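You operate a simulated robot arm through the tools that you are given. There is no shell and no other tool. Be economical: measure what you need, move in short steps, check, and stop when the job is done.

The job below is to be done with a simulated robot arm. You get a single attempt, and the scene is never put back.

TASK
Take the red pad and leave it on the grey round iron plate.

The check looks at the end state, three seconds after you hand in, the way a careful person would. Anything else that was tipped, shoved, dropped, spilled or broken makes it a failure.

THE ROBOT
A 6-joint arm with a two-finger parallel gripper, fixed in place. Base frame: the origin is at the foot of the arm, x ahead of it, y to its left, z up; the work surface is at about z = 0. Lengths are in m, angles in degrees, forces in N, time in s.
With the tool pointing down near the work surface it reaches from about 0.14 to 0.58 m from the base axis. Its first joint turns from -66.0 to 66.0 degrees. Payload 2.1 kg.
Tool frame: the origin (TCP) lies between the finger pads and is the grasp point; the fingertips stand 0.03 m ahead of it; z points along the fingers, y is the line along which they close. The gripper opens to 0.094 m. The fingers are 0.028 m wide and 0.01 m thick; the gripper's body (0.05 by 0.096 m) begins 0.055 m behind the TCP.
Orientation is that of the tool frame in the base frame, as a unit quaternion [w, x, y, z]. With the fingers straight down and closing along the base's y, the tool's x points along the base's -x, its y along +y and its z along -z.

THE INTERFACE
- The arm moves only by the tool play_rows. Its argument "plan" is a list of rows, each a list of 7 numbers: the gripper command, from -1 (shut) to 1 (fully open), values between in proportion, then the shift along the tool's x, y, z in units of 300 mm (1.0 is 300 mm), then the turn, a rotation vector about the tool's x, y, z in units of 60 degrees (1.0 is 60 degrees). In form: [[fingers, tx, ty, tz, rx, ry, rz], ...]. A call has 1 to 8 rows; each row is the pose to reach, as a shift and turn from the pose commanded when the call began, along the tool's axes at that moment. A call with a number of a shift or a turn outside -1 to 1 is refused whole. Rows are played at 5 a second. More than 0.05 m and 8.6 degrees between two rows, or a gripper value outside its range, and nothing of the call is played. A pose out of reach is approached as far as the arm can. The call stops where the force on the tool passes 40 N (or 10 N more than at its start, if that is more) or the arm is blocked; 0.2 s more then pass. Each finger travels about 0.072 m/s and halts on what it meets, pressing with about 26 N; the grip force reading is that of the motor and also rises with nothing between the fingers. The clock runs only during rows and for 0.2 s after the last one: add rows that repeat a pose to give the fingers time. It gives the time, the measured TCP pose, the force on the tool (base axes), the opening and the grip force at its end, in the units of the frame above (readings bear some noise), and new pictures: "pictures" is both (left out), scene, wrist or none.
- Cameras (640 x 400 px; columns grow to the right, rows downward): "scene" is fixed at [0.0621, -0.3661, 0.4951]; the picture's right is [0.77, -0.63, 0.00], its down [-0.30, -0.36, -0.88] and it looks along [0.56, 0.68, -0.47] (base axes); focal length 324 px, centre (320, 200). "wrist" rides on the gripper at [0.076, 0.014, -0.103] in the tool frame; the picture's right is [-0.18, 0.98, 0.00], its down [-0.75, -0.14, -0.64] and it looks along [-0.63, -0.12, 0.77] (tool axes); focal length 243 px, centre (320, 200). There is no depth. A picture from a camera that has moved, and an enlarged one, comes with that camera's place and axes in the base frame and with its lens. The place of the scene camera against the robot may be out by one fixed shift of up to 0.012 m in any direction.
- close_up(camera, box): a new picture of the part [left, top, right, bottom] of that camera's present view, enlarged. The clock stands still meanwhile.
- finish_job(): hands the job in; it is judged then, once.

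Work in short steps. Places have to be worked out from the pictures, the camera data and where the tool is seen: move nearer, look again, correct. Check each grasp and each placing, and mend what went wrong. You have 90 turns and 170 pictures in all, those below and enlarged ones among them. Open the gripper and draw the arm clear of the work before you hand the job in, unless the task says otherwise; then end with one line.

The tools are called after "Emit:" as a command line: name --pt "numbers of a row" for each row, then --argument value for the rest, lists and objects as JSON in quotes. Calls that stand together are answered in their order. play_rows: Moves the arm, as the interface text tells. Its arguments: {"type":"object","properties":{"plan":{"type":"array","items":{"type":"array","items":{"type":"number"}}},"pictures":{"type":"string","enum":["both","scene","wrist","none"]}},"required":["plan"]} The other tools are called the same way: close_up (camera, box) takes an enlarged picture of a part of a camera's view; finish_job () hands the job in.

At the start:

```text
time: 0.0
eef_pos: [0.3286, 0.0408, 0.2984]
orientation: [0.001, 0.0, 1.0, 0.0]
force: [-0.4, -1.1, -0.8]
width: 0.0939
grasp_force: 0.1
```

scene: 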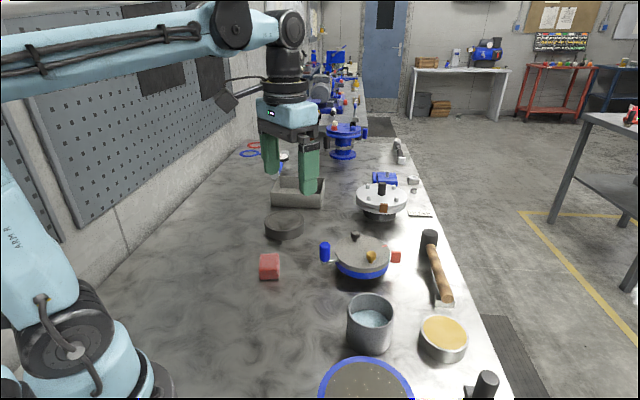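
wrist: 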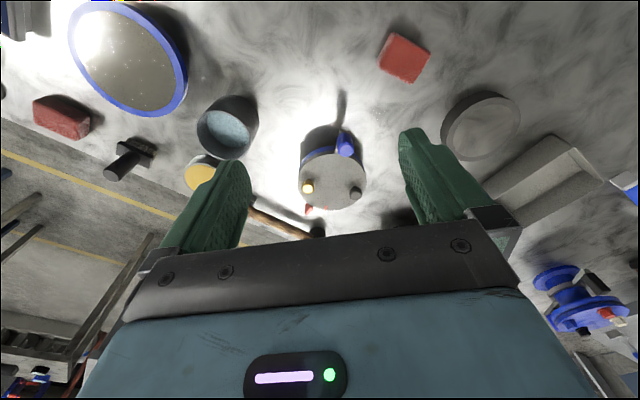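

The scene shows one red block near (270,266) and another red thing in the wrist view at (60,117). I'll enlarge both, along with the candidate plates.

Emit:
close_up --camera "scene" --box '[220, 170, 460, 320]'

Emit:
close_up --camera "scene" --box '[280, 270, 520, 400]'

Emit:
close_up --camera "wrist" --box '[0, 0, 320, 200]'

Emit:
close_up --camera "wrist" --box '[290, 20, 610, 220]'

```text
2.67 times, centred on (340, 245) of scene
camera zoom: at [0.0621, -0.3661, 0.4951], right [0.77, -0.63, 0.0], down [-0.3, -0.36, -0.88], along [0.56, 0.68, -0.47], focal length 863 px, centre (267, 80)
```

zoom: 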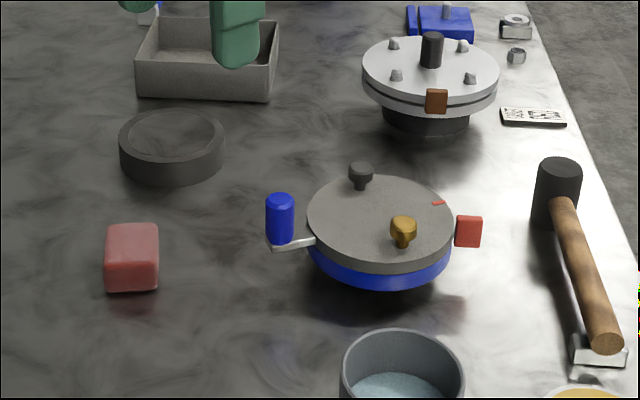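

```text
2.67 times, centred on (400, 335) of scene
camera zoom: at [0.0621, -0.3661, 0.4951], right [0.77, -0.63, 0.0], down [-0.3, -0.36, -0.88], along [0.56, 0.68, -0.47], focal length 863 px, centre (107, -160)
```

zoom: 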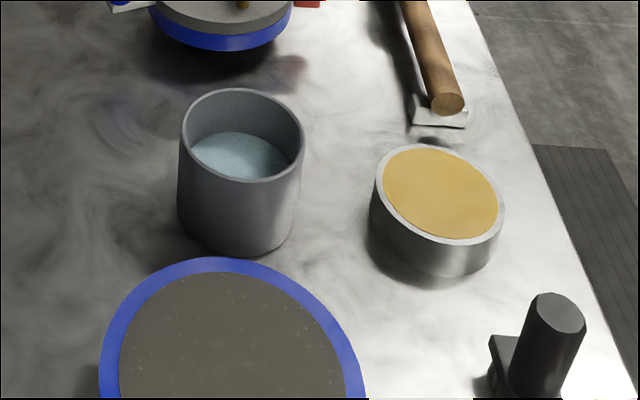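

```text
2.00 times, centred on (160, 100) of wrist
camera zoom: at [0.2514, 0.0554, 0.4021], right [0.18, 0.98, 0.0], down [0.75, -0.14, 0.64], along [0.63, -0.12, -0.77], focal length 485 px, centre (640, 400)
```

zoom: 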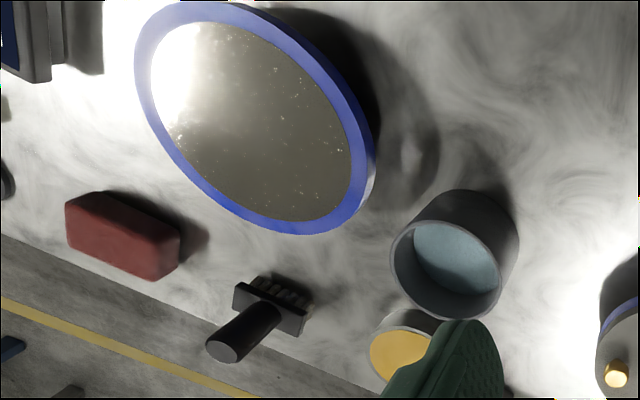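

```text
2.00 times, centred on (450, 120) of wrist
camera zoom: at [0.2514, 0.0554, 0.4021], right [0.18, 0.98, 0.0], down [0.75, -0.14, 0.64], along [0.63, -0.12, -0.77], focal length 485 px, centre (60, 360)
```

zoom: 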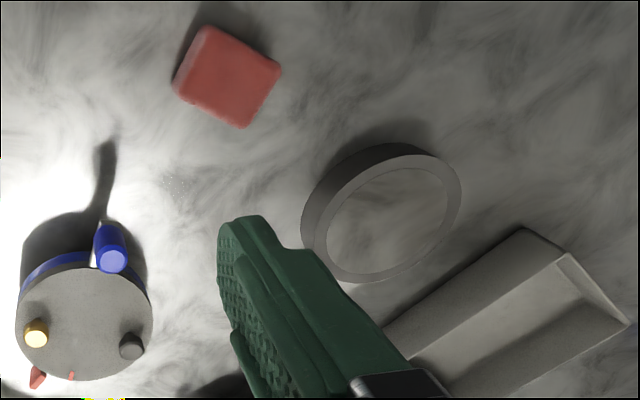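

Red things lie at about (0.34,0.155) and (0.32,-0.38). I'll move the arm to the right at height to see the blue-rimmed disc and the second red thing better.

Emit:
play_rows --pt "1 0 -0.15 0 0 0 0" --pt "1 0 -0.3 0 0 0 0" --pt "1 0 -0.45 0 0 0 0" --pt "1 0 -0.6 0 0 0 0" --pt "1 0.1 -0.7 0 0 0 0" --pt "1 0.2 -0.8 0 0 0 0" --pt "1 0.2 -0.8 0 0 0 0"

```text
time: 1.6
eef_pos: [0.2676, -0.1996, 0.2991]
orientation: [0.001, 0.0, 1.0, 0.001]
force: [-0.6, 0.3, -0.6]
width: 0.0942
grasp_force: 0.1
camera wrist: at [0.191, -0.1849, 0.4018], right [0.18, 0.98, 0.0], down [0.75, -0.14, 0.64], along [0.63, -0.12, -0.77], focal length 243 px, centre (320, 200)
```

scene: 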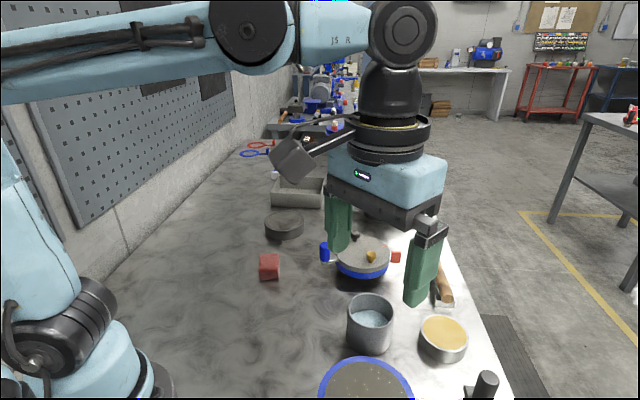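
wrist: 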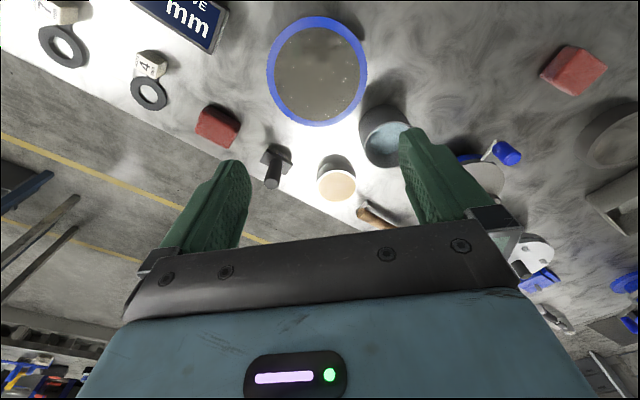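

Emit:
close_up --camera "wrist" --box '[0, 0, 240, 150]'

Emit:
close_up --camera "wrist" --box '[180, 0, 420, 150]'

Emit:
close_up --camera "wrist" --box '[440, 20, 640, 145]'

```text
2.67 times, centred on (120, 75) of wrist
camera zoom: at [0.191, -0.1849, 0.4018], right [0.18, 0.98, 0.0], down [0.75, -0.14, 0.64], along [0.63, -0.12, -0.77], focal length 647 px, centre (853, 533)
```

zoom: 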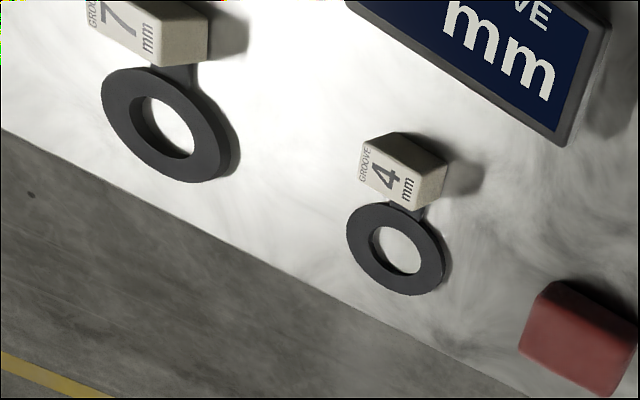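

```text
2.67 times, centred on (300, 75) of wrist
camera zoom: at [0.191, -0.1849, 0.4018], right [0.18, 0.98, 0.0], down [0.75, -0.14, 0.64], along [0.63, -0.12, -0.77], focal length 647 px, centre (373, 533)
```

zoom: 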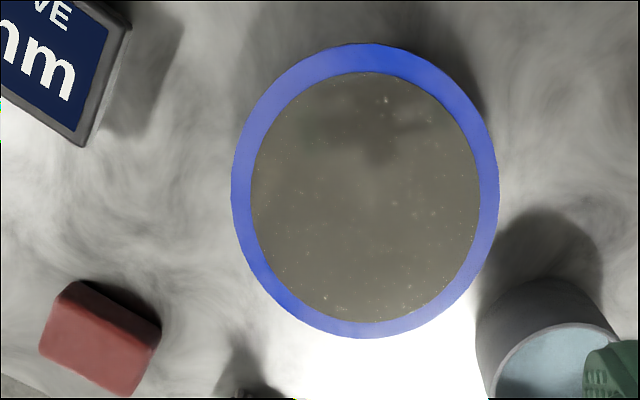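

```text
3.20 times, centred on (540, 82) of wrist
camera zoom: at [0.191, -0.1849, 0.4018], right [0.18, 0.98, 0.0], down [0.75, -0.14, 0.64], along [0.63, -0.12, -0.77], focal length 776 px, centre (-384, 576)
```

zoom: 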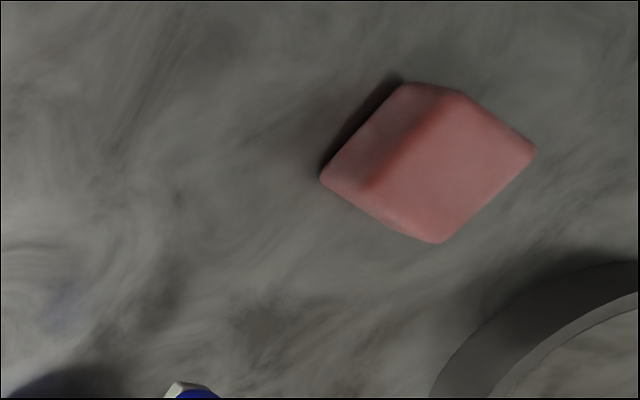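

I need closer looks at both red things. First I go to the right one, staying at z≈0.2 above everything there.

Emit:
play_rows --pt "1 0 -0.12 0.08 0 0 0" --pt "1 -0.03 -0.24 0.16 0 0 0" --pt "1 -0.06 -0.36 0.24 0 0 0" --pt "1 -0.1 -0.43 0.33 0 0 0" --pt "1 -0.1 -0.43 0.33 0 0 0" --pictures "wrist"

```text
time: 2.8
eef_pos: [0.2988, -0.3309, 0.1982]
orientation: [0.001, -0.001, 1.0, 0.001]
force: [-0.8, 0.4, 0.1]
width: 0.0941
grasp_force: 0.0
camera wrist: at [0.2215, -0.3142, 0.302], right [0.18, 0.98, 0.0], down [0.75, -0.14, 0.64], along [0.63, -0.12, -0.77], focal length 243 px, centre (320, 200)
```

wrist: 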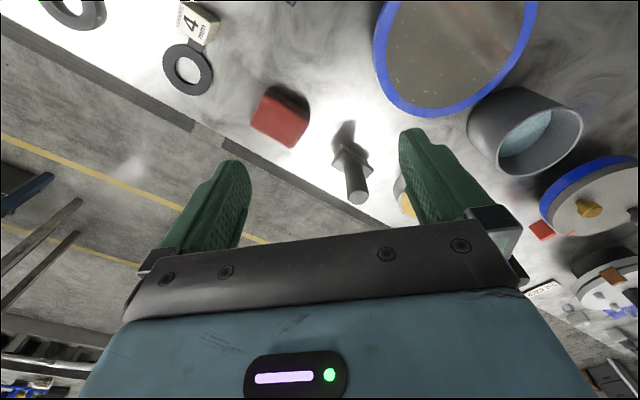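

Emit:
close_up --camera "wrist" --box '[220, 60, 380, 160]'

Emit:
close_up --camera "wrist" --box '[440, 130, 640, 255]'

Emit:
close_up --camera "wrist" --box '[360, 0, 600, 150]'

```text
4.00 times, centred on (300, 110) of wrist
camera zoom: at [0.2215, -0.3142, 0.302], right [0.18, 0.98, 0.0], down [0.75, -0.14, 0.64], along [0.63, -0.12, -0.77], focal length 970 px, centre (400, 560)
```

zoom: 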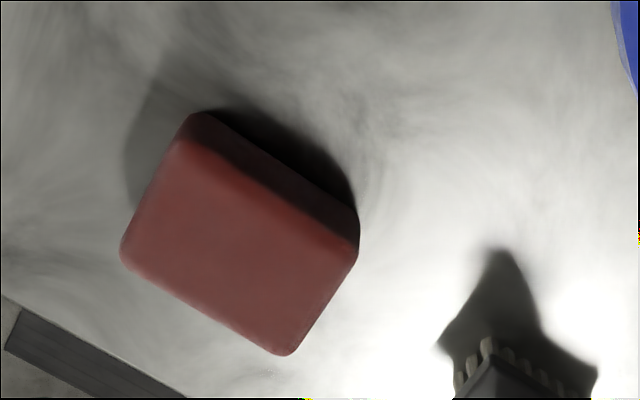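

```text
3.20 times, centred on (540, 192) of wrist
camera zoom: at [0.2215, -0.3142, 0.302], right [0.18, 0.98, 0.0], down [0.75, -0.14, 0.64], along [0.63, -0.12, -0.77], focal length 776 px, centre (-384, 224)
```

zoom: 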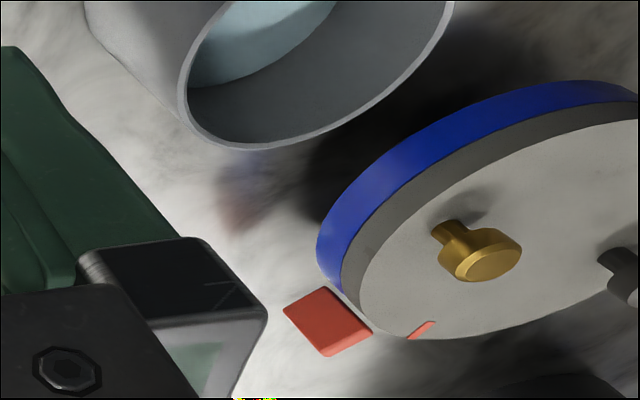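

```text
2.67 times, centred on (480, 75) of wrist
camera zoom: at [0.2215, -0.3142, 0.302], right [0.18, 0.98, 0.0], down [0.75, -0.14, 0.64], along [0.63, -0.12, -0.77], focal length 647 px, centre (-107, 533)
```

zoom: 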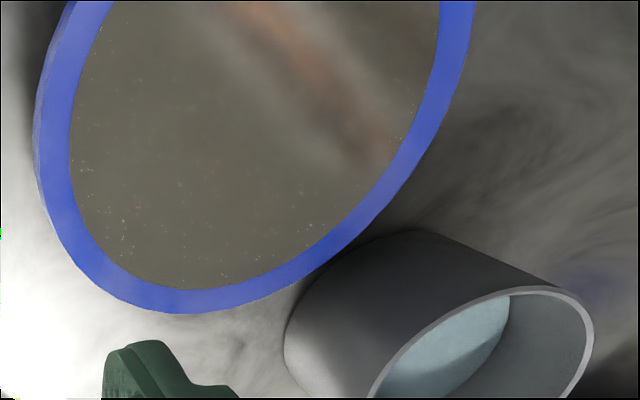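

Next I look at the other red block and the dark round thing from near; I rise first and travel back left at height.

Emit:
play_rows --pt "1 0 0.1 -0.13 0 0 0" --pt "1 0.05 0.25 -0.2 0 0 0" --pt "1 0.1 0.4 -0.2 0 0 0" --pt "1 0.1 0.55 -0.2 0 0 0" --pt "1 0.1 0.7 -0.2 0 0 0" --pt "1 0.1 0.85 -0.2 0 0 0" --pt "1 0.1 1.0 -0.2 0 0 0" --pt "1 0.1 1.0 -0.2 0 0 0" --pictures "none"

Emit:
play_rows --pt "1 0 0.15 0 0 0 0" --pt "1 0 0.3 0.0 0 0 0" --pt "1 0 0.45 0.0 0 0 0" --pt "1 0 0.58 0.1 0 0 0" --pt "1 0 0.58 0.2 0 0 0" --pt "1 0 0.58 0.2 0 0 0" --pictures "wrist"

Emit:
close_up --camera "wrist" --box '[240, 0, 480, 150]'

```text
refused: row 2 steps farther than a row can; nothing moved
```

```text
time: 4.2
eef_pos: [0.2992, -0.154, 0.1393]
orientation: [0.001, 0.0, 1.0, 0.001]
force: [-0.3, -0.3, 0.6]
width: 0.094
grasp_force: 0.1
camera wrist: at [0.2212, -0.139, 0.2424], right [0.18, 0.98, 0.0], down [0.75, -0.14, 0.64], along [0.63, -0.12, -0.77], focal length 243 px, centre (320, 200)
```

wrist: 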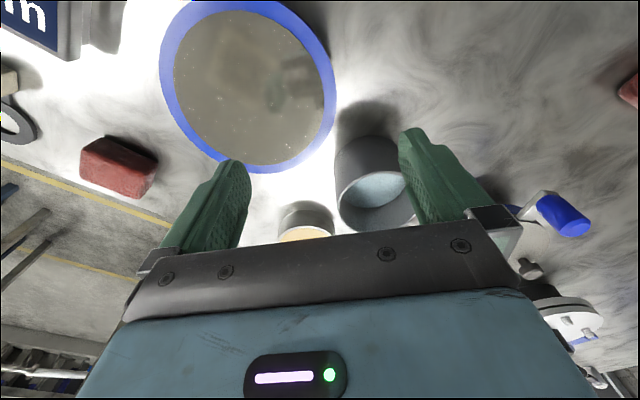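

```text
2.67 times, centred on (360, 75) of wrist
camera zoom: at [0.2212, -0.139, 0.2424], right [0.18, 0.98, 0.0], down [0.75, -0.14, 0.64], along [0.63, -0.12, -0.77], focal length 647 px, centre (213, 533)
```

zoom: 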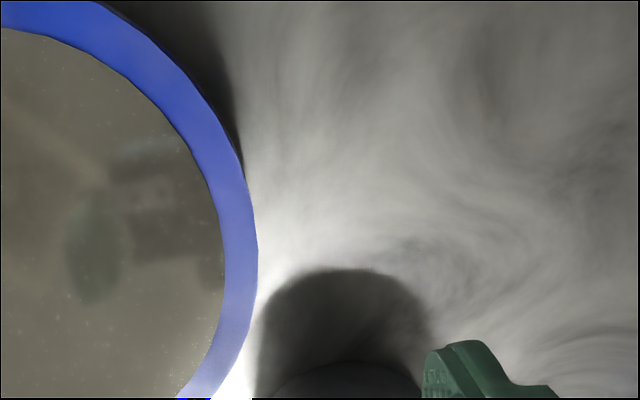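

The first move was refused because its step was too long, and the second then ran lower than I intended, though nothing was touched. I rise and continue left one call at a time.

Emit:
play_rows --pt "1 0 0 -0.15 0 0 0" --pt "1 0 0 -0.3 0 0 0" --pt "1 0.05 0.15 -0.3 0 0 0" --pt "1 0.1 0.3 -0.3 0 0 0" --pt "1 0.1 0.45 -0.3 0 0 0" --pt "1 0.1 0.6 -0.3 0 0 0" --pt "1 0.1 0.75 -0.3 0 0 0" --pt "1 0.1 0.9 -0.3 0 0 0" --pictures "wrist"

```text
time: 6.0
eef_pos: [0.267, 0.1161, 0.2302]
orientation: [0.001, -0.001, 1.0, 0.0]
force: [0.0, 0.0, 0.9]
width: 0.0942
grasp_force: 0.2
camera wrist: at [0.1904, 0.1311, 0.3336], right [0.18, 0.98, 0.0], down [0.75, -0.14, 0.64], along [0.63, -0.12, -0.77], focal length 243 px, centre (320, 200)
```

wrist: 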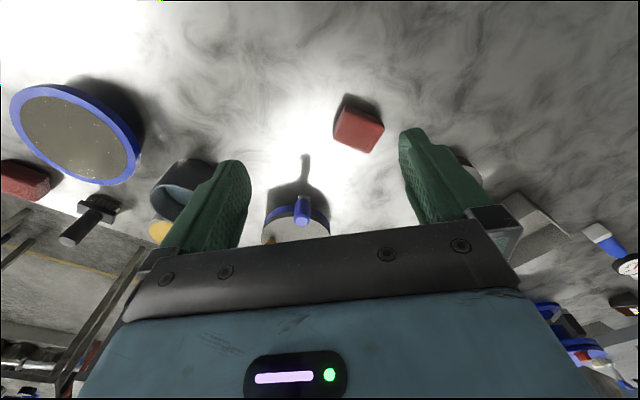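

Emit:
close_up --camera "wrist" --box '[280, 70, 440, 170]'

Emit:
play_rows --pt "1 0.05 0.15 0 0 0 0" --pt "1 0.1 0.3 0 0 0 0" --pt "1 0.1 0.4 0 0 0 0" --pt "1 0.1 0.4 0 0 0 0"

```text
4.00 times, centred on (360, 120) of wrist
camera zoom: at [0.1904, 0.1311, 0.3336], right [0.18, 0.98, 0.0], down [0.75, -0.14, 0.64], along [0.63, -0.12, -0.77], focal length 970 px, centre (160, 520)
```

zoom: 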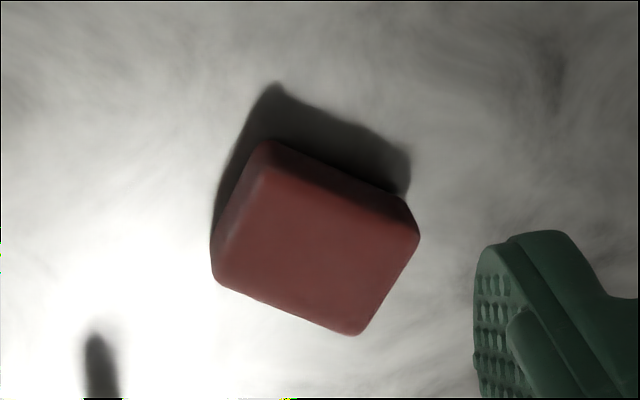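

```text
time: 7.0
eef_pos: [0.238, 0.2371, 0.231]
orientation: [0.001, 0.0, 1.0, 0.001]
force: [0.6, -0.4, 0.3]
width: 0.0938
grasp_force: 0.0
camera wrist: at [0.1606, 0.2515, 0.3337], right [0.18, 0.98, 0.0], down [0.75, -0.14, 0.64], along [0.63, -0.12, -0.77], focal length 243 px, centre (320, 200)
```

scene: 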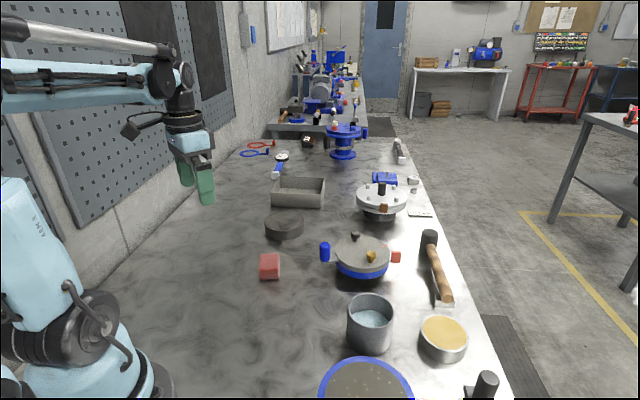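
wrist: 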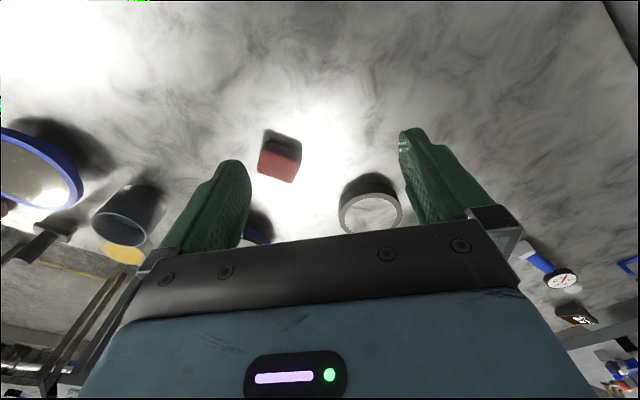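

Both red blocks look alike in colour. I enlarge the dark round thing and the scene's group near the blue-based disc.

Emit:
close_up --camera "wrist" --box '[290, 150, 450, 250]'

Emit:
close_up --camera "scene" --box '[240, 200, 440, 325]'

Emit:
close_up --camera "scene" --box '[300, 300, 460, 400]'

```text
4.00 times, centred on (370, 200) of wrist
camera zoom: at [0.1606, 0.2515, 0.3337], right [0.18, 0.98, 0.0], down [0.75, -0.14, 0.64], along [0.63, -0.12, -0.77], focal length 970 px, centre (120, 200)
```

zoom: 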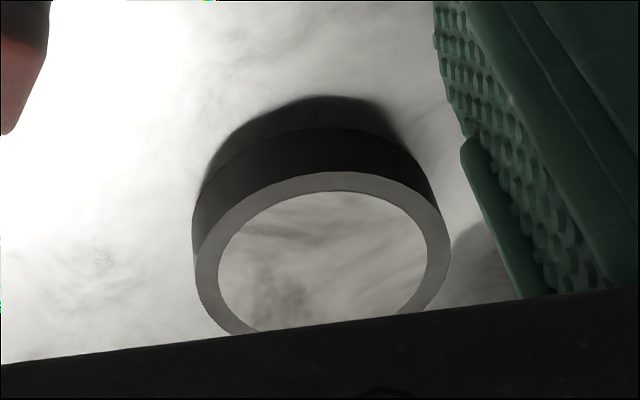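

```text
3.20 times, centred on (340, 262) of scene
camera zoom: at [0.0622, -0.3661, 0.4951], right [0.77, -0.63, 0.0], down [-0.3, -0.36, -0.88], along [0.56, 0.68, -0.47], focal length 1035 px, centre (256, 0)
```

zoom: 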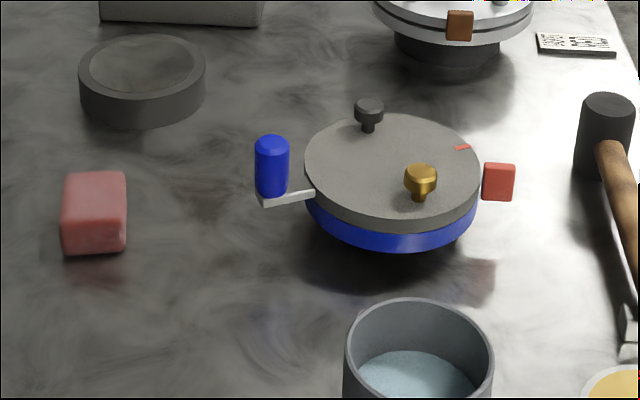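

```text
4.00 times, centred on (380, 350) of scene
camera zoom: at [0.0622, -0.3661, 0.4951], right [0.77, -0.63, 0.0], down [-0.3, -0.36, -0.88], along [0.56, 0.68, -0.47], focal length 1294 px, centre (80, -400)
```

zoom: 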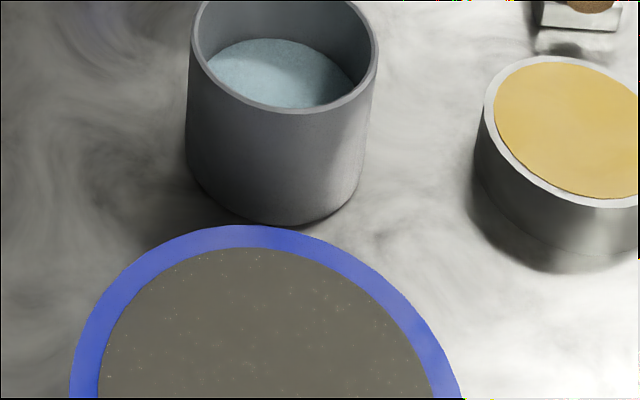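

Measured, the two red pads come out the same size (about 0.056×0.040 m). Before choosing the plate, I'll look down on the grey disc with the blue base near (0.50,0.02).

Emit:
play_rows --pt "1 -0.095 -0.1 -0.03 0 0 0" --pt "1 -0.19 -0.2 -0.06 0 0 0" --pt "1 -0.285 -0.3 -0.06 0 0 0" --pt "1 -0.38 -0.4 -0.06 0 0 0" --pt "1 -0.475 -0.5 -0.06 0 0 0" --pt "1 -0.57 -0.6 -0.06 0 0 0" --pt "1 -0.66 -0.7 -0.06 0 0 0" --pt "1 -0.66 -0.7 -0.06 0 0 0" --pictures "wrist"

Emit:
close_up --camera "wrist" --box '[220, 50, 420, 175]'

```text
time: 8.8
eef_pos: [0.436, 0.0254, 0.2478]
orientation: [0.001, 0.001, 1.0, 0.002]
force: [-0.4, 0.0, -0.8]
width: 0.0942
grasp_force: 0.0
camera wrist: at [0.3597, 0.0397, 0.3508], right [0.18, 0.98, 0.0], down [0.75, -0.14, 0.64], along [0.63, -0.12, -0.77], focal length 243 px, centre (320, 200)
```

wrist: 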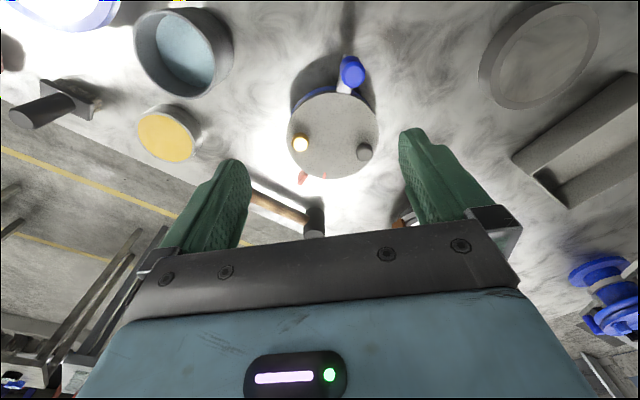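

```text
3.20 times, centred on (320, 112) of wrist
camera zoom: at [0.3597, 0.0397, 0.3508], right [0.18, 0.98, 0.0], down [0.75, -0.14, 0.64], along [0.63, -0.12, -0.77], focal length 776 px, centre (320, 480)
```

zoom: 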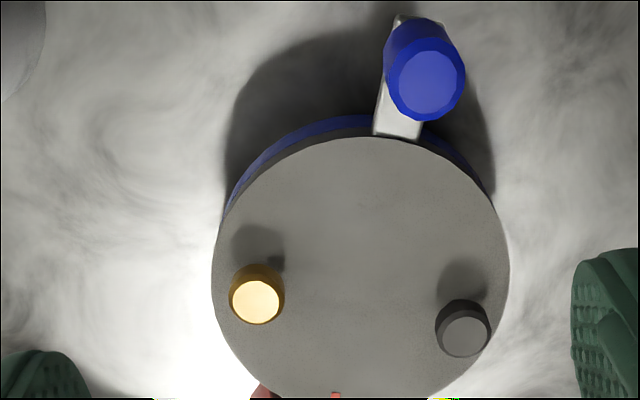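

This is a turntable with two pegs, a crank and a red index, and the blue-rimmed disc is the other candidate. I'll view the blue-rimmed disc and the sign next to it from the base side.

Emit:
play_rows --pt "1 0.1 -0.115 -0.02 0 0 0" --pt "1 0.2 -0.23 -0.04 0 0 0" --pt "1 0.3 -0.345 -0.06 0 0 0" --pt "1 0.4 -0.46 -0.08 0 0 0" --pt "1 0.5 -0.575 -0.1 0 0 0" --pt "1 0.6 -0.69 -0.12 0 0 0" --pt "1 0.7 -0.805 -0.14 0 0 0" --pt "1 0.8 -0.92 -0.14 0 0 0" --pictures "wrist"

Emit:
close_up --camera "wrist" --box '[100, 0, 340, 150]'

Emit:
close_up --camera "wrist" --box '[300, 40, 460, 140]'

```text
time: 10.6
eef_pos: [0.1967, -0.2505, 0.2896]
orientation: [0.001, -0.001, 1.0, 0.001]
force: [-0.1, 0.2, -0.1]
width: 0.0938
grasp_force: 0.0
camera wrist: at [0.1192, -0.2367, 0.3927], right [0.18, 0.98, 0.0], down [0.75, -0.14, 0.64], along [0.63, -0.12, -0.77], focal length 243 px, centre (320, 200)
```

wrist: 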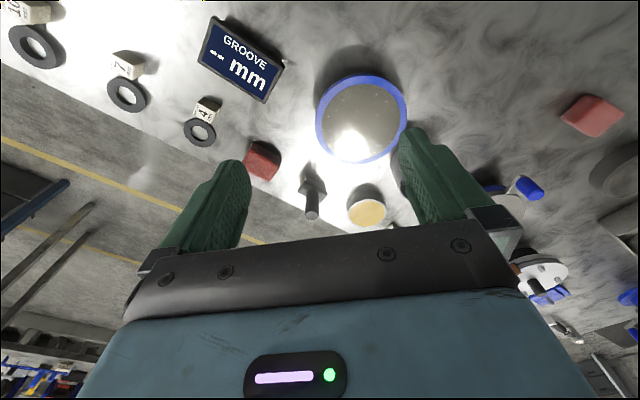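

```text
2.67 times, centred on (220, 75) of wrist
camera zoom: at [0.1192, -0.2367, 0.3927], right [0.18, 0.98, 0.0], down [0.75, -0.14, 0.64], along [0.63, -0.12, -0.77], focal length 647 px, centre (587, 533)
```

zoom: 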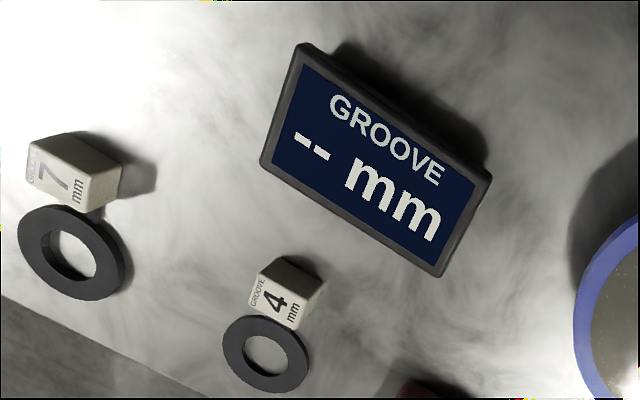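

```text
4.00 times, centred on (380, 90) of wrist
camera zoom: at [0.1192, -0.2367, 0.3927], right [0.18, 0.98, 0.0], down [0.75, -0.14, 0.64], along [0.63, -0.12, -0.77], focal length 970 px, centre (80, 640)
```

zoom: 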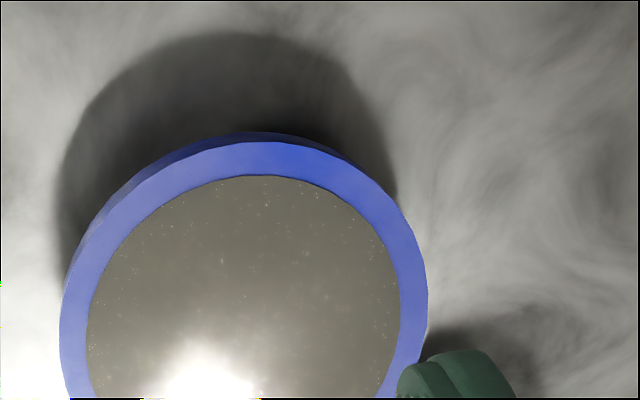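

The screen and rings only concern groove gauges. I still need to know whether the dark round thing by the tray is a hollow ring or a solid plate, so I enlarge it in the scene view.

Emit:
close_up --camera "scene" --box '[252, 200, 316, 240]'

Emit:
close_up --camera "scene" --box '[240, 130, 440, 255]'

```text
10.00 times, centred on (284, 220) of scene
camera zoom: at [0.0622, -0.3661, 0.4951], right [0.77, -0.63, 0.0], down [-0.3, -0.36, -0.88], along [0.56, 0.68, -0.47], focal length 3236 px, centre (680, 0)
```

zoom: 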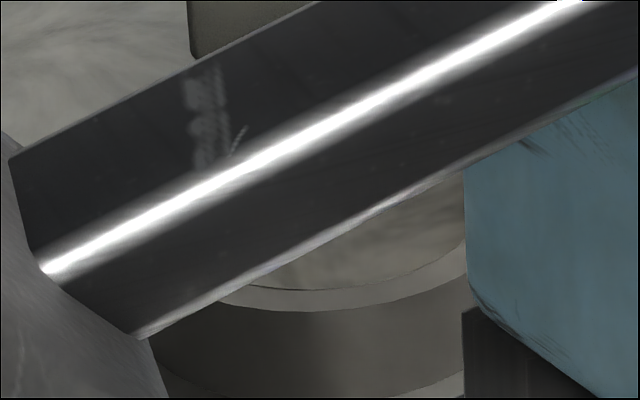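

```text
3.20 times, centred on (340, 192) of scene
camera zoom: at [0.0622, -0.3661, 0.4951], right [0.77, -0.63, 0.0], down [-0.3, -0.36, -0.88], along [0.56, 0.68, -0.47], focal length 1035 px, centre (256, 224)
```

zoom: 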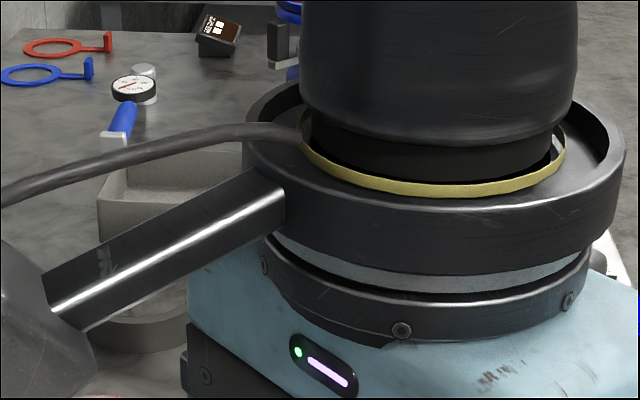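

The two pads look identical and the dark round thing looks like an open ring. I check the surface of the blue-rimmed disc once more at high zoom.

Emit:
close_up --camera "wrist" --box '[312, 68, 376, 108]'

Emit:
close_up --camera "wrist" --box '[312, 130, 424, 200]'

```text
10.00 times, centred on (344, 88) of wrist
camera zoom: at [0.1192, -0.2367, 0.3927], right [0.18, 0.98, 0.0], down [0.75, -0.14, 0.64], along [0.63, -0.12, -0.77], focal length 2426 px, centre (80, 1320)
```

zoom: 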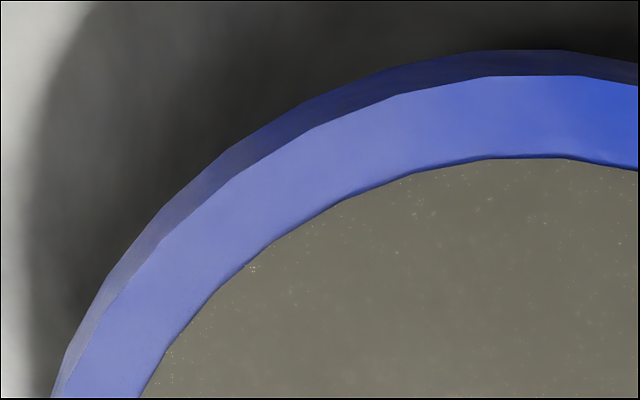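

```text
5.71 times, centred on (368, 165) of wrist
camera zoom: at [0.1192, -0.2367, 0.3927], right [0.18, 0.98, 0.0], down [0.75, -0.14, 0.64], along [0.63, -0.12, -0.77], focal length 1386 px, centre (46, 400)
```

zoom: 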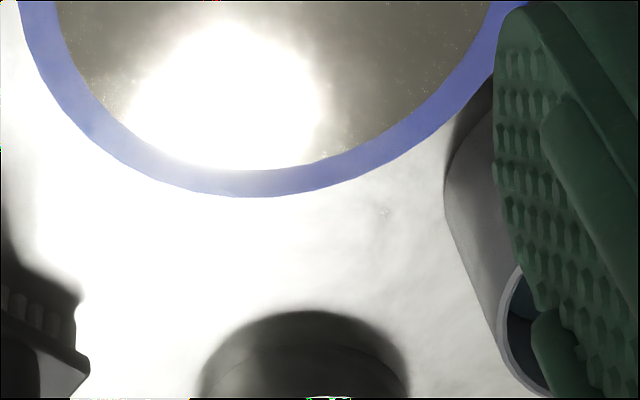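

The blue-rimmed disc (centre ≈(0.265,-0.203), top z≈0.045) could be a solid plate or a filled pan. I'll go above its centre with the fingers closed and look again from low before feeling for its surface gently.

Emit:
play_rows --pt "-1 -0.1 0.08 0.05 0 0 0" --pt "-1 -0.2 0.15 0.15 0 0 0" --pt "-1 -0.22 0.15 0.3 0 0 0" --pt "-1 -0.22 0.15 0.45 0 0 0" --pt "-1 -0.22 0.15 0.58 0 0 0" --pt "-1 -0.22 0.15 0.58 0 0 0"

```text
time: 12.0
eef_pos: [0.2637, -0.206, 0.1162]
orientation: [0.001, 0.0, 1.0, 0.001]
force: [0.0, 0.0, 0.3]
width: 0.0001
grasp_force: 26.2
camera wrist: at [0.1859, -0.1911, 0.219], right [0.18, 0.98, 0.0], down [0.75, -0.14, 0.64], along [0.63, -0.12, -0.77], focal length 243 px, centre (320, 200)
```

scene: 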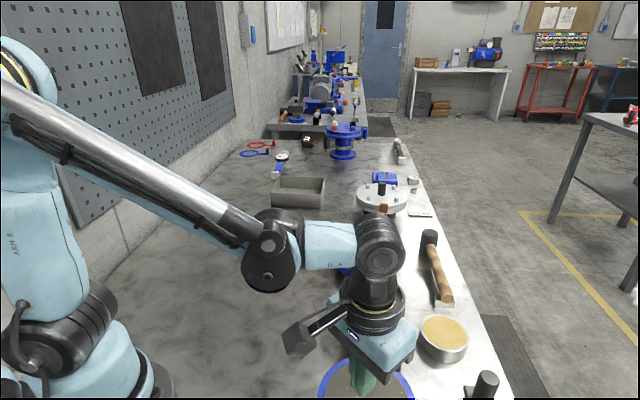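
wrist: 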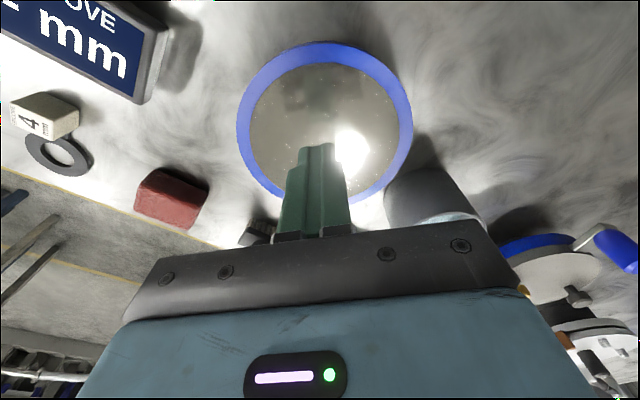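

The fingertips are at z≈0.086 over the disc. I descend slowly to feel for the surface.

Emit:
play_rows --pt "-1 0 0 0.02 0 0 0" --pt "-1 0 0 0.04 0 0 0" --pt "-1 0 0 0.06 0 0 0" --pt "-1 0 0 0.07 0 0 0" --pt "-1 0 0 0.08 0 0 0" --pt "-1 0 0 0.09 0 0 0" --pt "-1 0 0 0.1 0 0 0" --pt "-1 0 0 0.11 0 0 0" --pictures "wrist"

```text
time: 13.8
eef_pos: [0.2631, -0.2055, 0.0818]
orientation: [0.001, -0.001, 1.0, 0.0]
force: [-0.7, 0.3, -0.7]
width: 0.0
grasp_force: 26.2
camera wrist: at [0.1859, -0.1906, 0.1853], right [0.18, 0.98, 0.0], down [0.75, -0.14, 0.64], along [0.63, -0.12, -0.77], focal length 243 px, centre (320, 200)
```

wrist: 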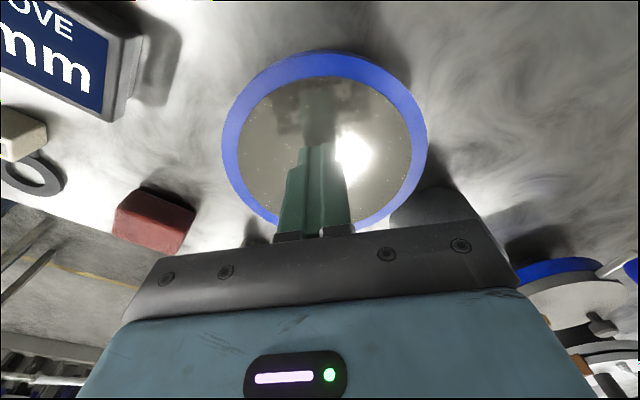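

Emit:
close_up --camera "wrist" --box '[216, 60, 424, 190]'

Emit:
play_rows --pt "-1 0 0 0.008 0 0 0" --pt "-1 0 0 0.016 0 0 0" --pt "-1 0 0 0.024 0 0 0" --pt "-1 0 0 0.032 0 0 0" --pictures "wrist"

```text
3.08 times, centred on (320, 125) of wrist
camera zoom: at [0.1859, -0.1906, 0.1853], right [0.18, 0.98, 0.0], down [0.75, -0.14, 0.64], along [0.63, -0.12, -0.77], focal length 746 px, centre (320, 431)
```

zoom: 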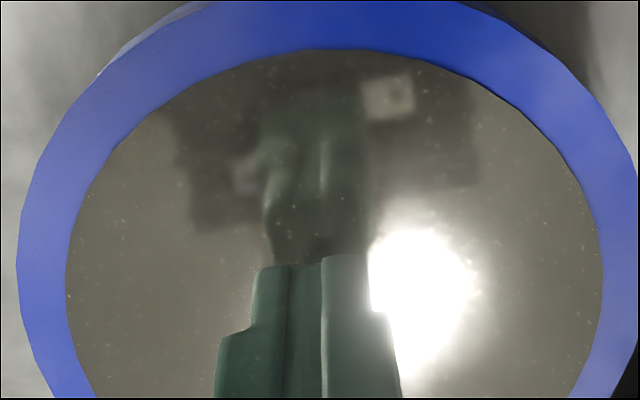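

```text
time: 14.8
eef_pos: [0.263, -0.2055, 0.0739]
orientation: [0.0, 0.0, 1.0, 0.002]
force: [-1.2, 1.5, 9.3]
width: 0.0
grasp_force: 25.3
stopped in row 4: the force on the tool passed its limit (the readings are from after the stop); the commanded pose is now the measured one
camera wrist: at [0.1864, -0.1904, 0.1776], right [0.18, 0.98, 0.0], down [0.75, -0.14, 0.64], along [0.63, -0.12, -0.77], focal length 243 px, centre (320, 200)
```

wrist: 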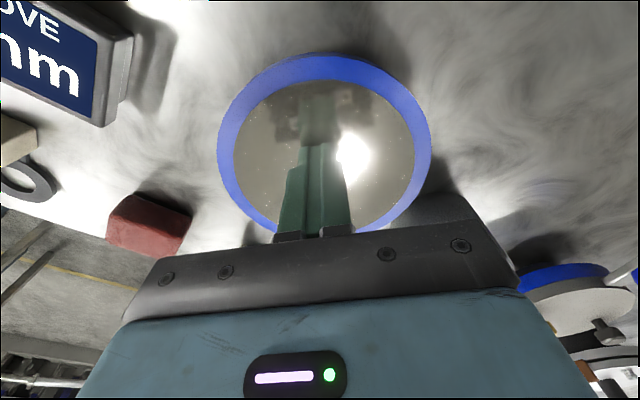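

The surface is solid at z≈0.044: a polished metal plate, so this is my target. I rise and travel to the left red pad at (0.337,0.154), which has clear space around it.

Emit:
play_rows --pt "-1 0 0 -0.16 0 0 0" --pt "-1 0 0 -0.32 0 0 0" --pt "-1 0 0 -0.45 0 0 0" --pt "0.2 -0.03 0.15 -0.45 0 0 0" --pt "0.6 -0.06 0.31 -0.45 0 0 0" --pt "1 -0.09 0.47 -0.45 0 0 0" --pt "1 -0.12 0.63 -0.45 0 0 0" --pt "1 -0.12 0.79 -0.45 0 0 0" --pictures "none"

```text
time: 16.6
eef_pos: [0.2992, 0.0311, 0.21]
orientation: [0.0, 0.0, 1.0, 0.0]
force: [-0.4, 0.0, 0.0]
width: 0.094
grasp_force: 0.1
```

Clear above the bench; I go over the pad, turning 33° so the fingers close along its long side.

Emit:
play_rows --pt "1 -0.025 0.08 0.04 0 0 0.11" --pt "1 -0.05 0.16 0.08 0 0 0.22" --pt "1 -0.075 0.24 0.12 0 0 0.33" --pt "1 -0.1 0.33 0.16 0 0 0.44" --pt "1 -0.127 0.41 0.2 0 0 0.55" --pt "1 -0.127 0.41 0.2 0 0 0.55"

```text
time: 18.0
eef_pos: [0.3377, 0.1542, 0.1491]
orientation: [0.0, 0.284, 0.959, 0.001]
force: [0.8, -0.2, 0.2]
width: 0.0941
grasp_force: 0.0
camera wrist: at [0.2806, 0.208, 0.2532], right [0.69, 0.72, 0.0], down [0.55, -0.53, 0.64], along [0.46, -0.44, -0.77], focal length 243 px, centre (320, 200)
```

scene: 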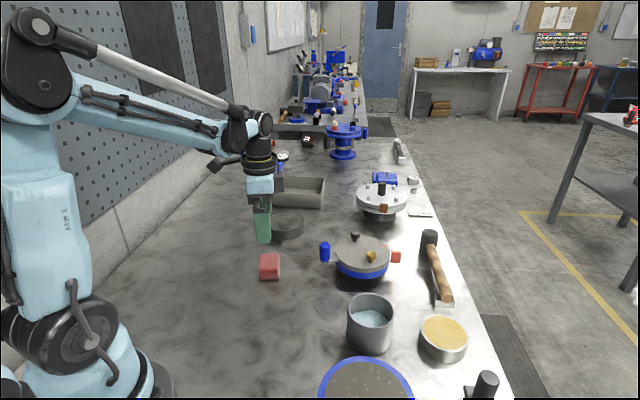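
wrist: 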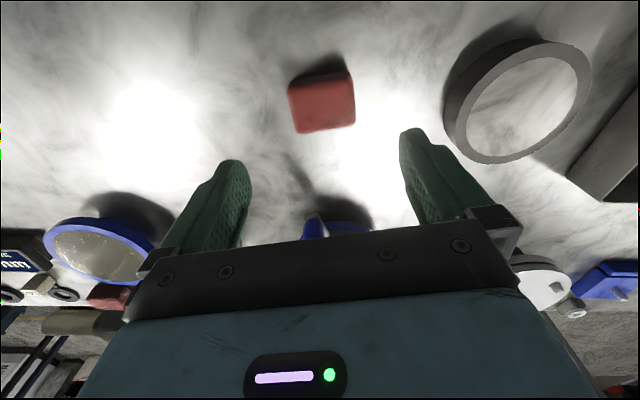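

Emit:
close_up --camera "wrist" --box '[430, 20, 622, 180]'

Emit:
close_up --camera "wrist" --box '[260, 40, 388, 140]'

Emit:
close_up --camera "scene" --box '[244, 195, 324, 290]'

```text
2.50 times, centred on (526, 100) of wrist
camera zoom: at [0.2806, 0.208, 0.2532], right [0.69, 0.72, 0.0], down [0.55, -0.53, 0.64], along [0.46, -0.44, -0.77], focal length 606 px, centre (-195, 450)
```

zoom: 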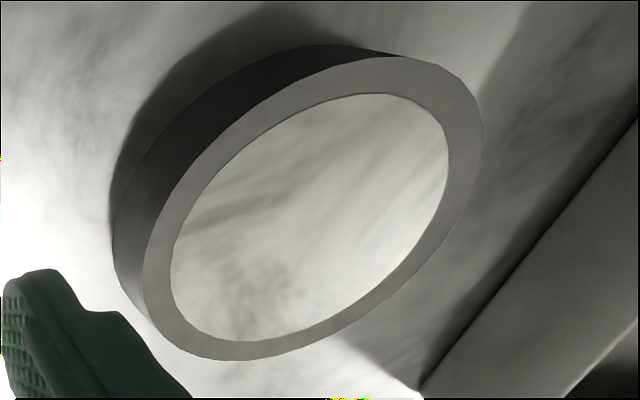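

```text
4.00 times, centred on (324, 90) of wrist
camera zoom: at [0.2806, 0.208, 0.2532], right [0.69, 0.72, 0.0], down [0.55, -0.53, 0.64], along [0.46, -0.44, -0.77], focal length 970 px, centre (304, 640)
```

zoom: 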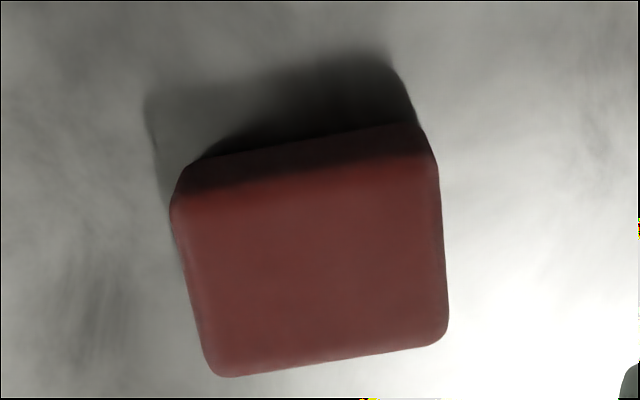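

```text
4.21 times, centred on (284, 242) of scene
camera zoom: at [0.0622, -0.3661, 0.4951], right [0.77, -0.63, 0.0], down [-0.3, -0.36, -0.88], along [0.56, 0.68, -0.47], focal length 1362 px, centre (472, 21)
```

zoom: 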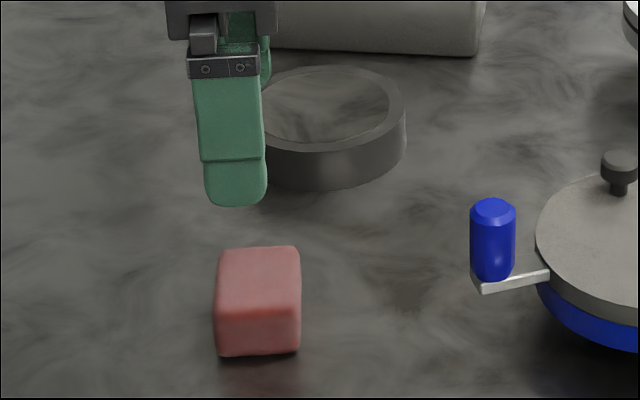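

The close view shows the dark grey disc has no visible inner wall: it may be a solid grey plate with a flush top rather than a ring, which would match "grey" better than the blue-rimmed one. I go nearer to it, staying high, to settle that.

Emit:
play_rows --pt "1 -0.015 0.12 0 0 0 0" --pt "1 -0.03 0.25 0 0 0 0" --pt "1 -0.045 0.371 0 0 0 0" --pt "1 -0.045 0.371 0 0 0 0"

Emit:
close_up --camera "wrist" --box '[300, 40, 492, 160]'

```text
time: 19.0
eef_pos: [0.4089, 0.242, 0.1499]
orientation: [0.0, 0.284, 0.959, 0.002]
force: [0.6, -0.4, -0.1]
width: 0.0941
grasp_force: 0.0
camera wrist: at [0.3517, 0.295, 0.2538], right [0.69, 0.72, 0.0], down [0.56, -0.53, 0.64], along [0.46, -0.44, -0.77], focal length 243 px, centre (320, 200)
```

scene: 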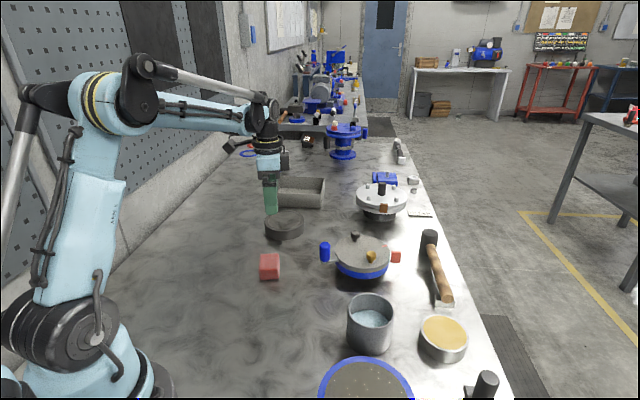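
wrist: 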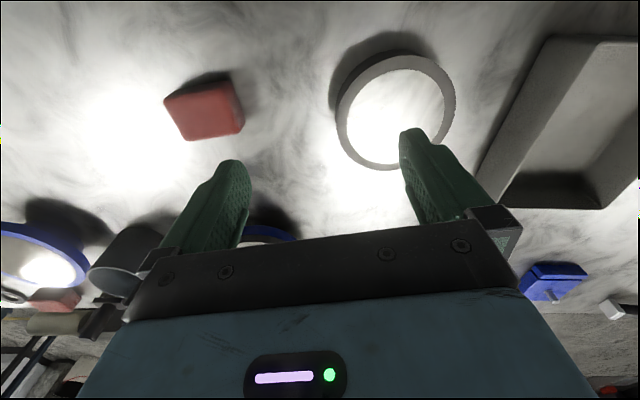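

```text
3.33 times, centred on (396, 100) of wrist
camera zoom: at [0.3517, 0.295, 0.2538], right [0.69, 0.72, 0.0], down [0.56, -0.53, 0.64], along [0.46, -0.44, -0.77], focal length 809 px, centre (67, 533)
```

zoom: 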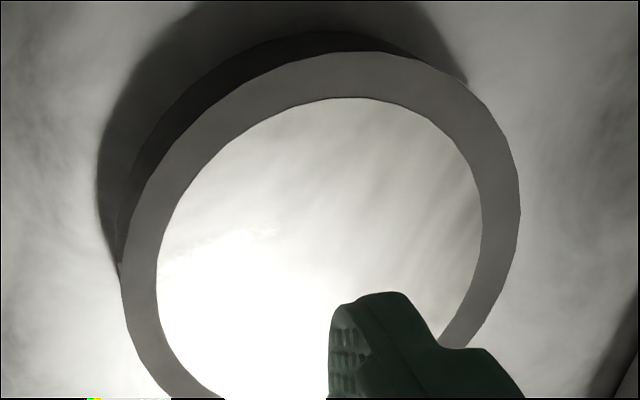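

No inner wall or inner shadow is visible, so this looks like a solid grey disc with a metal top. I feel its centre, at about (0.457,0.291), with the closed fingers.

Emit:
play_rows --pt "-1 -0.02 0.11 0 0 0 0" --pt "-1 -0.045 0.224 0 0 0 0" --pt "-1 -0.045 0.224 0.05 0 0 0" --pt "-1 -0.045 0.224 0.12 0 0 0" --pt "-1 -0.045 0.224 0.19 0 0 0" --pt "-1 -0.045 0.224 0.23 0 0 0" --pt "-1 -0.045 0.224 0.25 0 0 0"

Emit:
close_up --camera "wrist" --box '[216, 60, 424, 190]'

```text
time: 20.6
eef_pos: [0.4581, 0.289, 0.0755]
orientation: [0.0, 0.284, 0.959, 0.002]
force: [-0.3, -0.2, 0.1]
width: 0.0
grasp_force: 26.9
camera wrist: at [0.4006, 0.3438, 0.1786], right [0.69, 0.72, 0.0], down [0.56, -0.53, 0.64], along [0.46, -0.44, -0.77], focal length 243 px, centre (320, 200)
```

scene: 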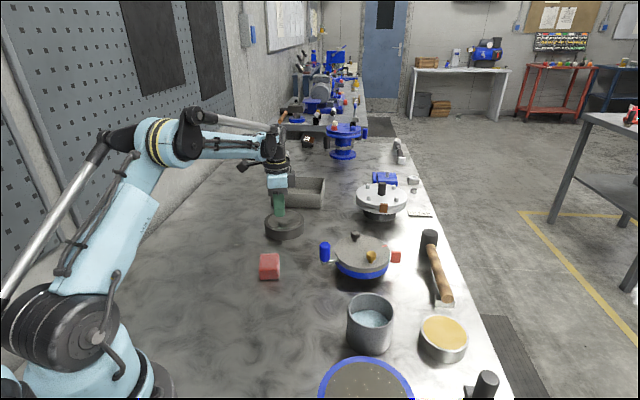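
wrist: 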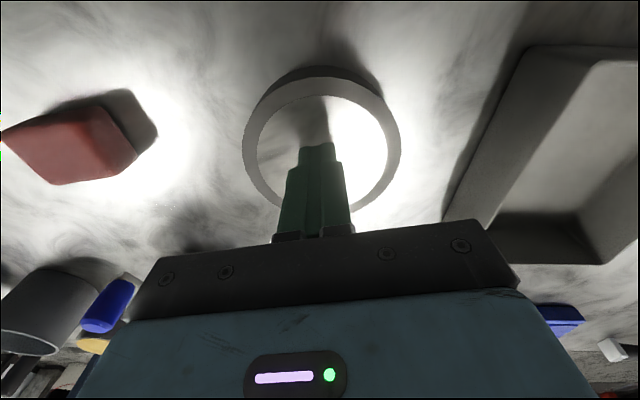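

```text
3.08 times, centred on (320, 125) of wrist
camera zoom: at [0.4006, 0.3438, 0.1786], right [0.69, 0.72, 0.0], down [0.56, -0.53, 0.64], along [0.46, -0.44, -0.77], focal length 746 px, centre (320, 431)
```

zoom: 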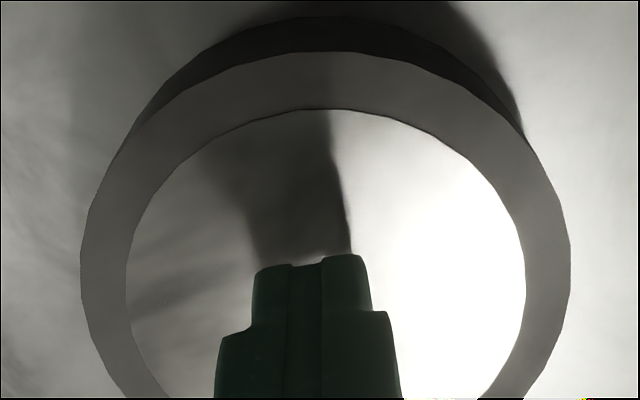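

The finger's shadow runs unbroken from the rim to the inside, so the top is flush and solid. I take its height with a gentle touch.

Emit:
play_rows --pt "-1 0 0 0.01 0 0 0" --pt "-1 0 0 0.02 0 0 0" --pt "-1 0 0 0.03 0 0 0" --pt "-1 0 0 0.04 0 0 0" --pt "-1 0 0 0.05 0 0 0" --pt "-1 0 0 0.06 0 0 0" --pt "-1 0 0 0.07 0 0 0" --pictures "wrist"

```text
time: 22.1
eef_pos: [0.457, 0.2901, 0.0602]
orientation: [-0.001, 0.285, 0.959, 0.001]
force: [0.1, 0.6, 6.7]
width: 0.0
grasp_force: 26.5
stopped in row 7: the force on the tool passed its limit (the readings are from after the stop); the commanded pose is now the measured one
camera wrist: at [0.3999, 0.3441, 0.1637], right [0.69, 0.72, 0.0], down [0.56, -0.53, 0.64], along [0.46, -0.44, -0.77], focal length 243 px, centre (320, 200)
```

wrist: 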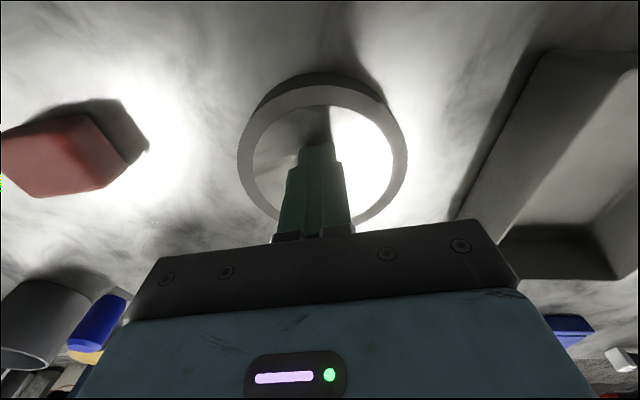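

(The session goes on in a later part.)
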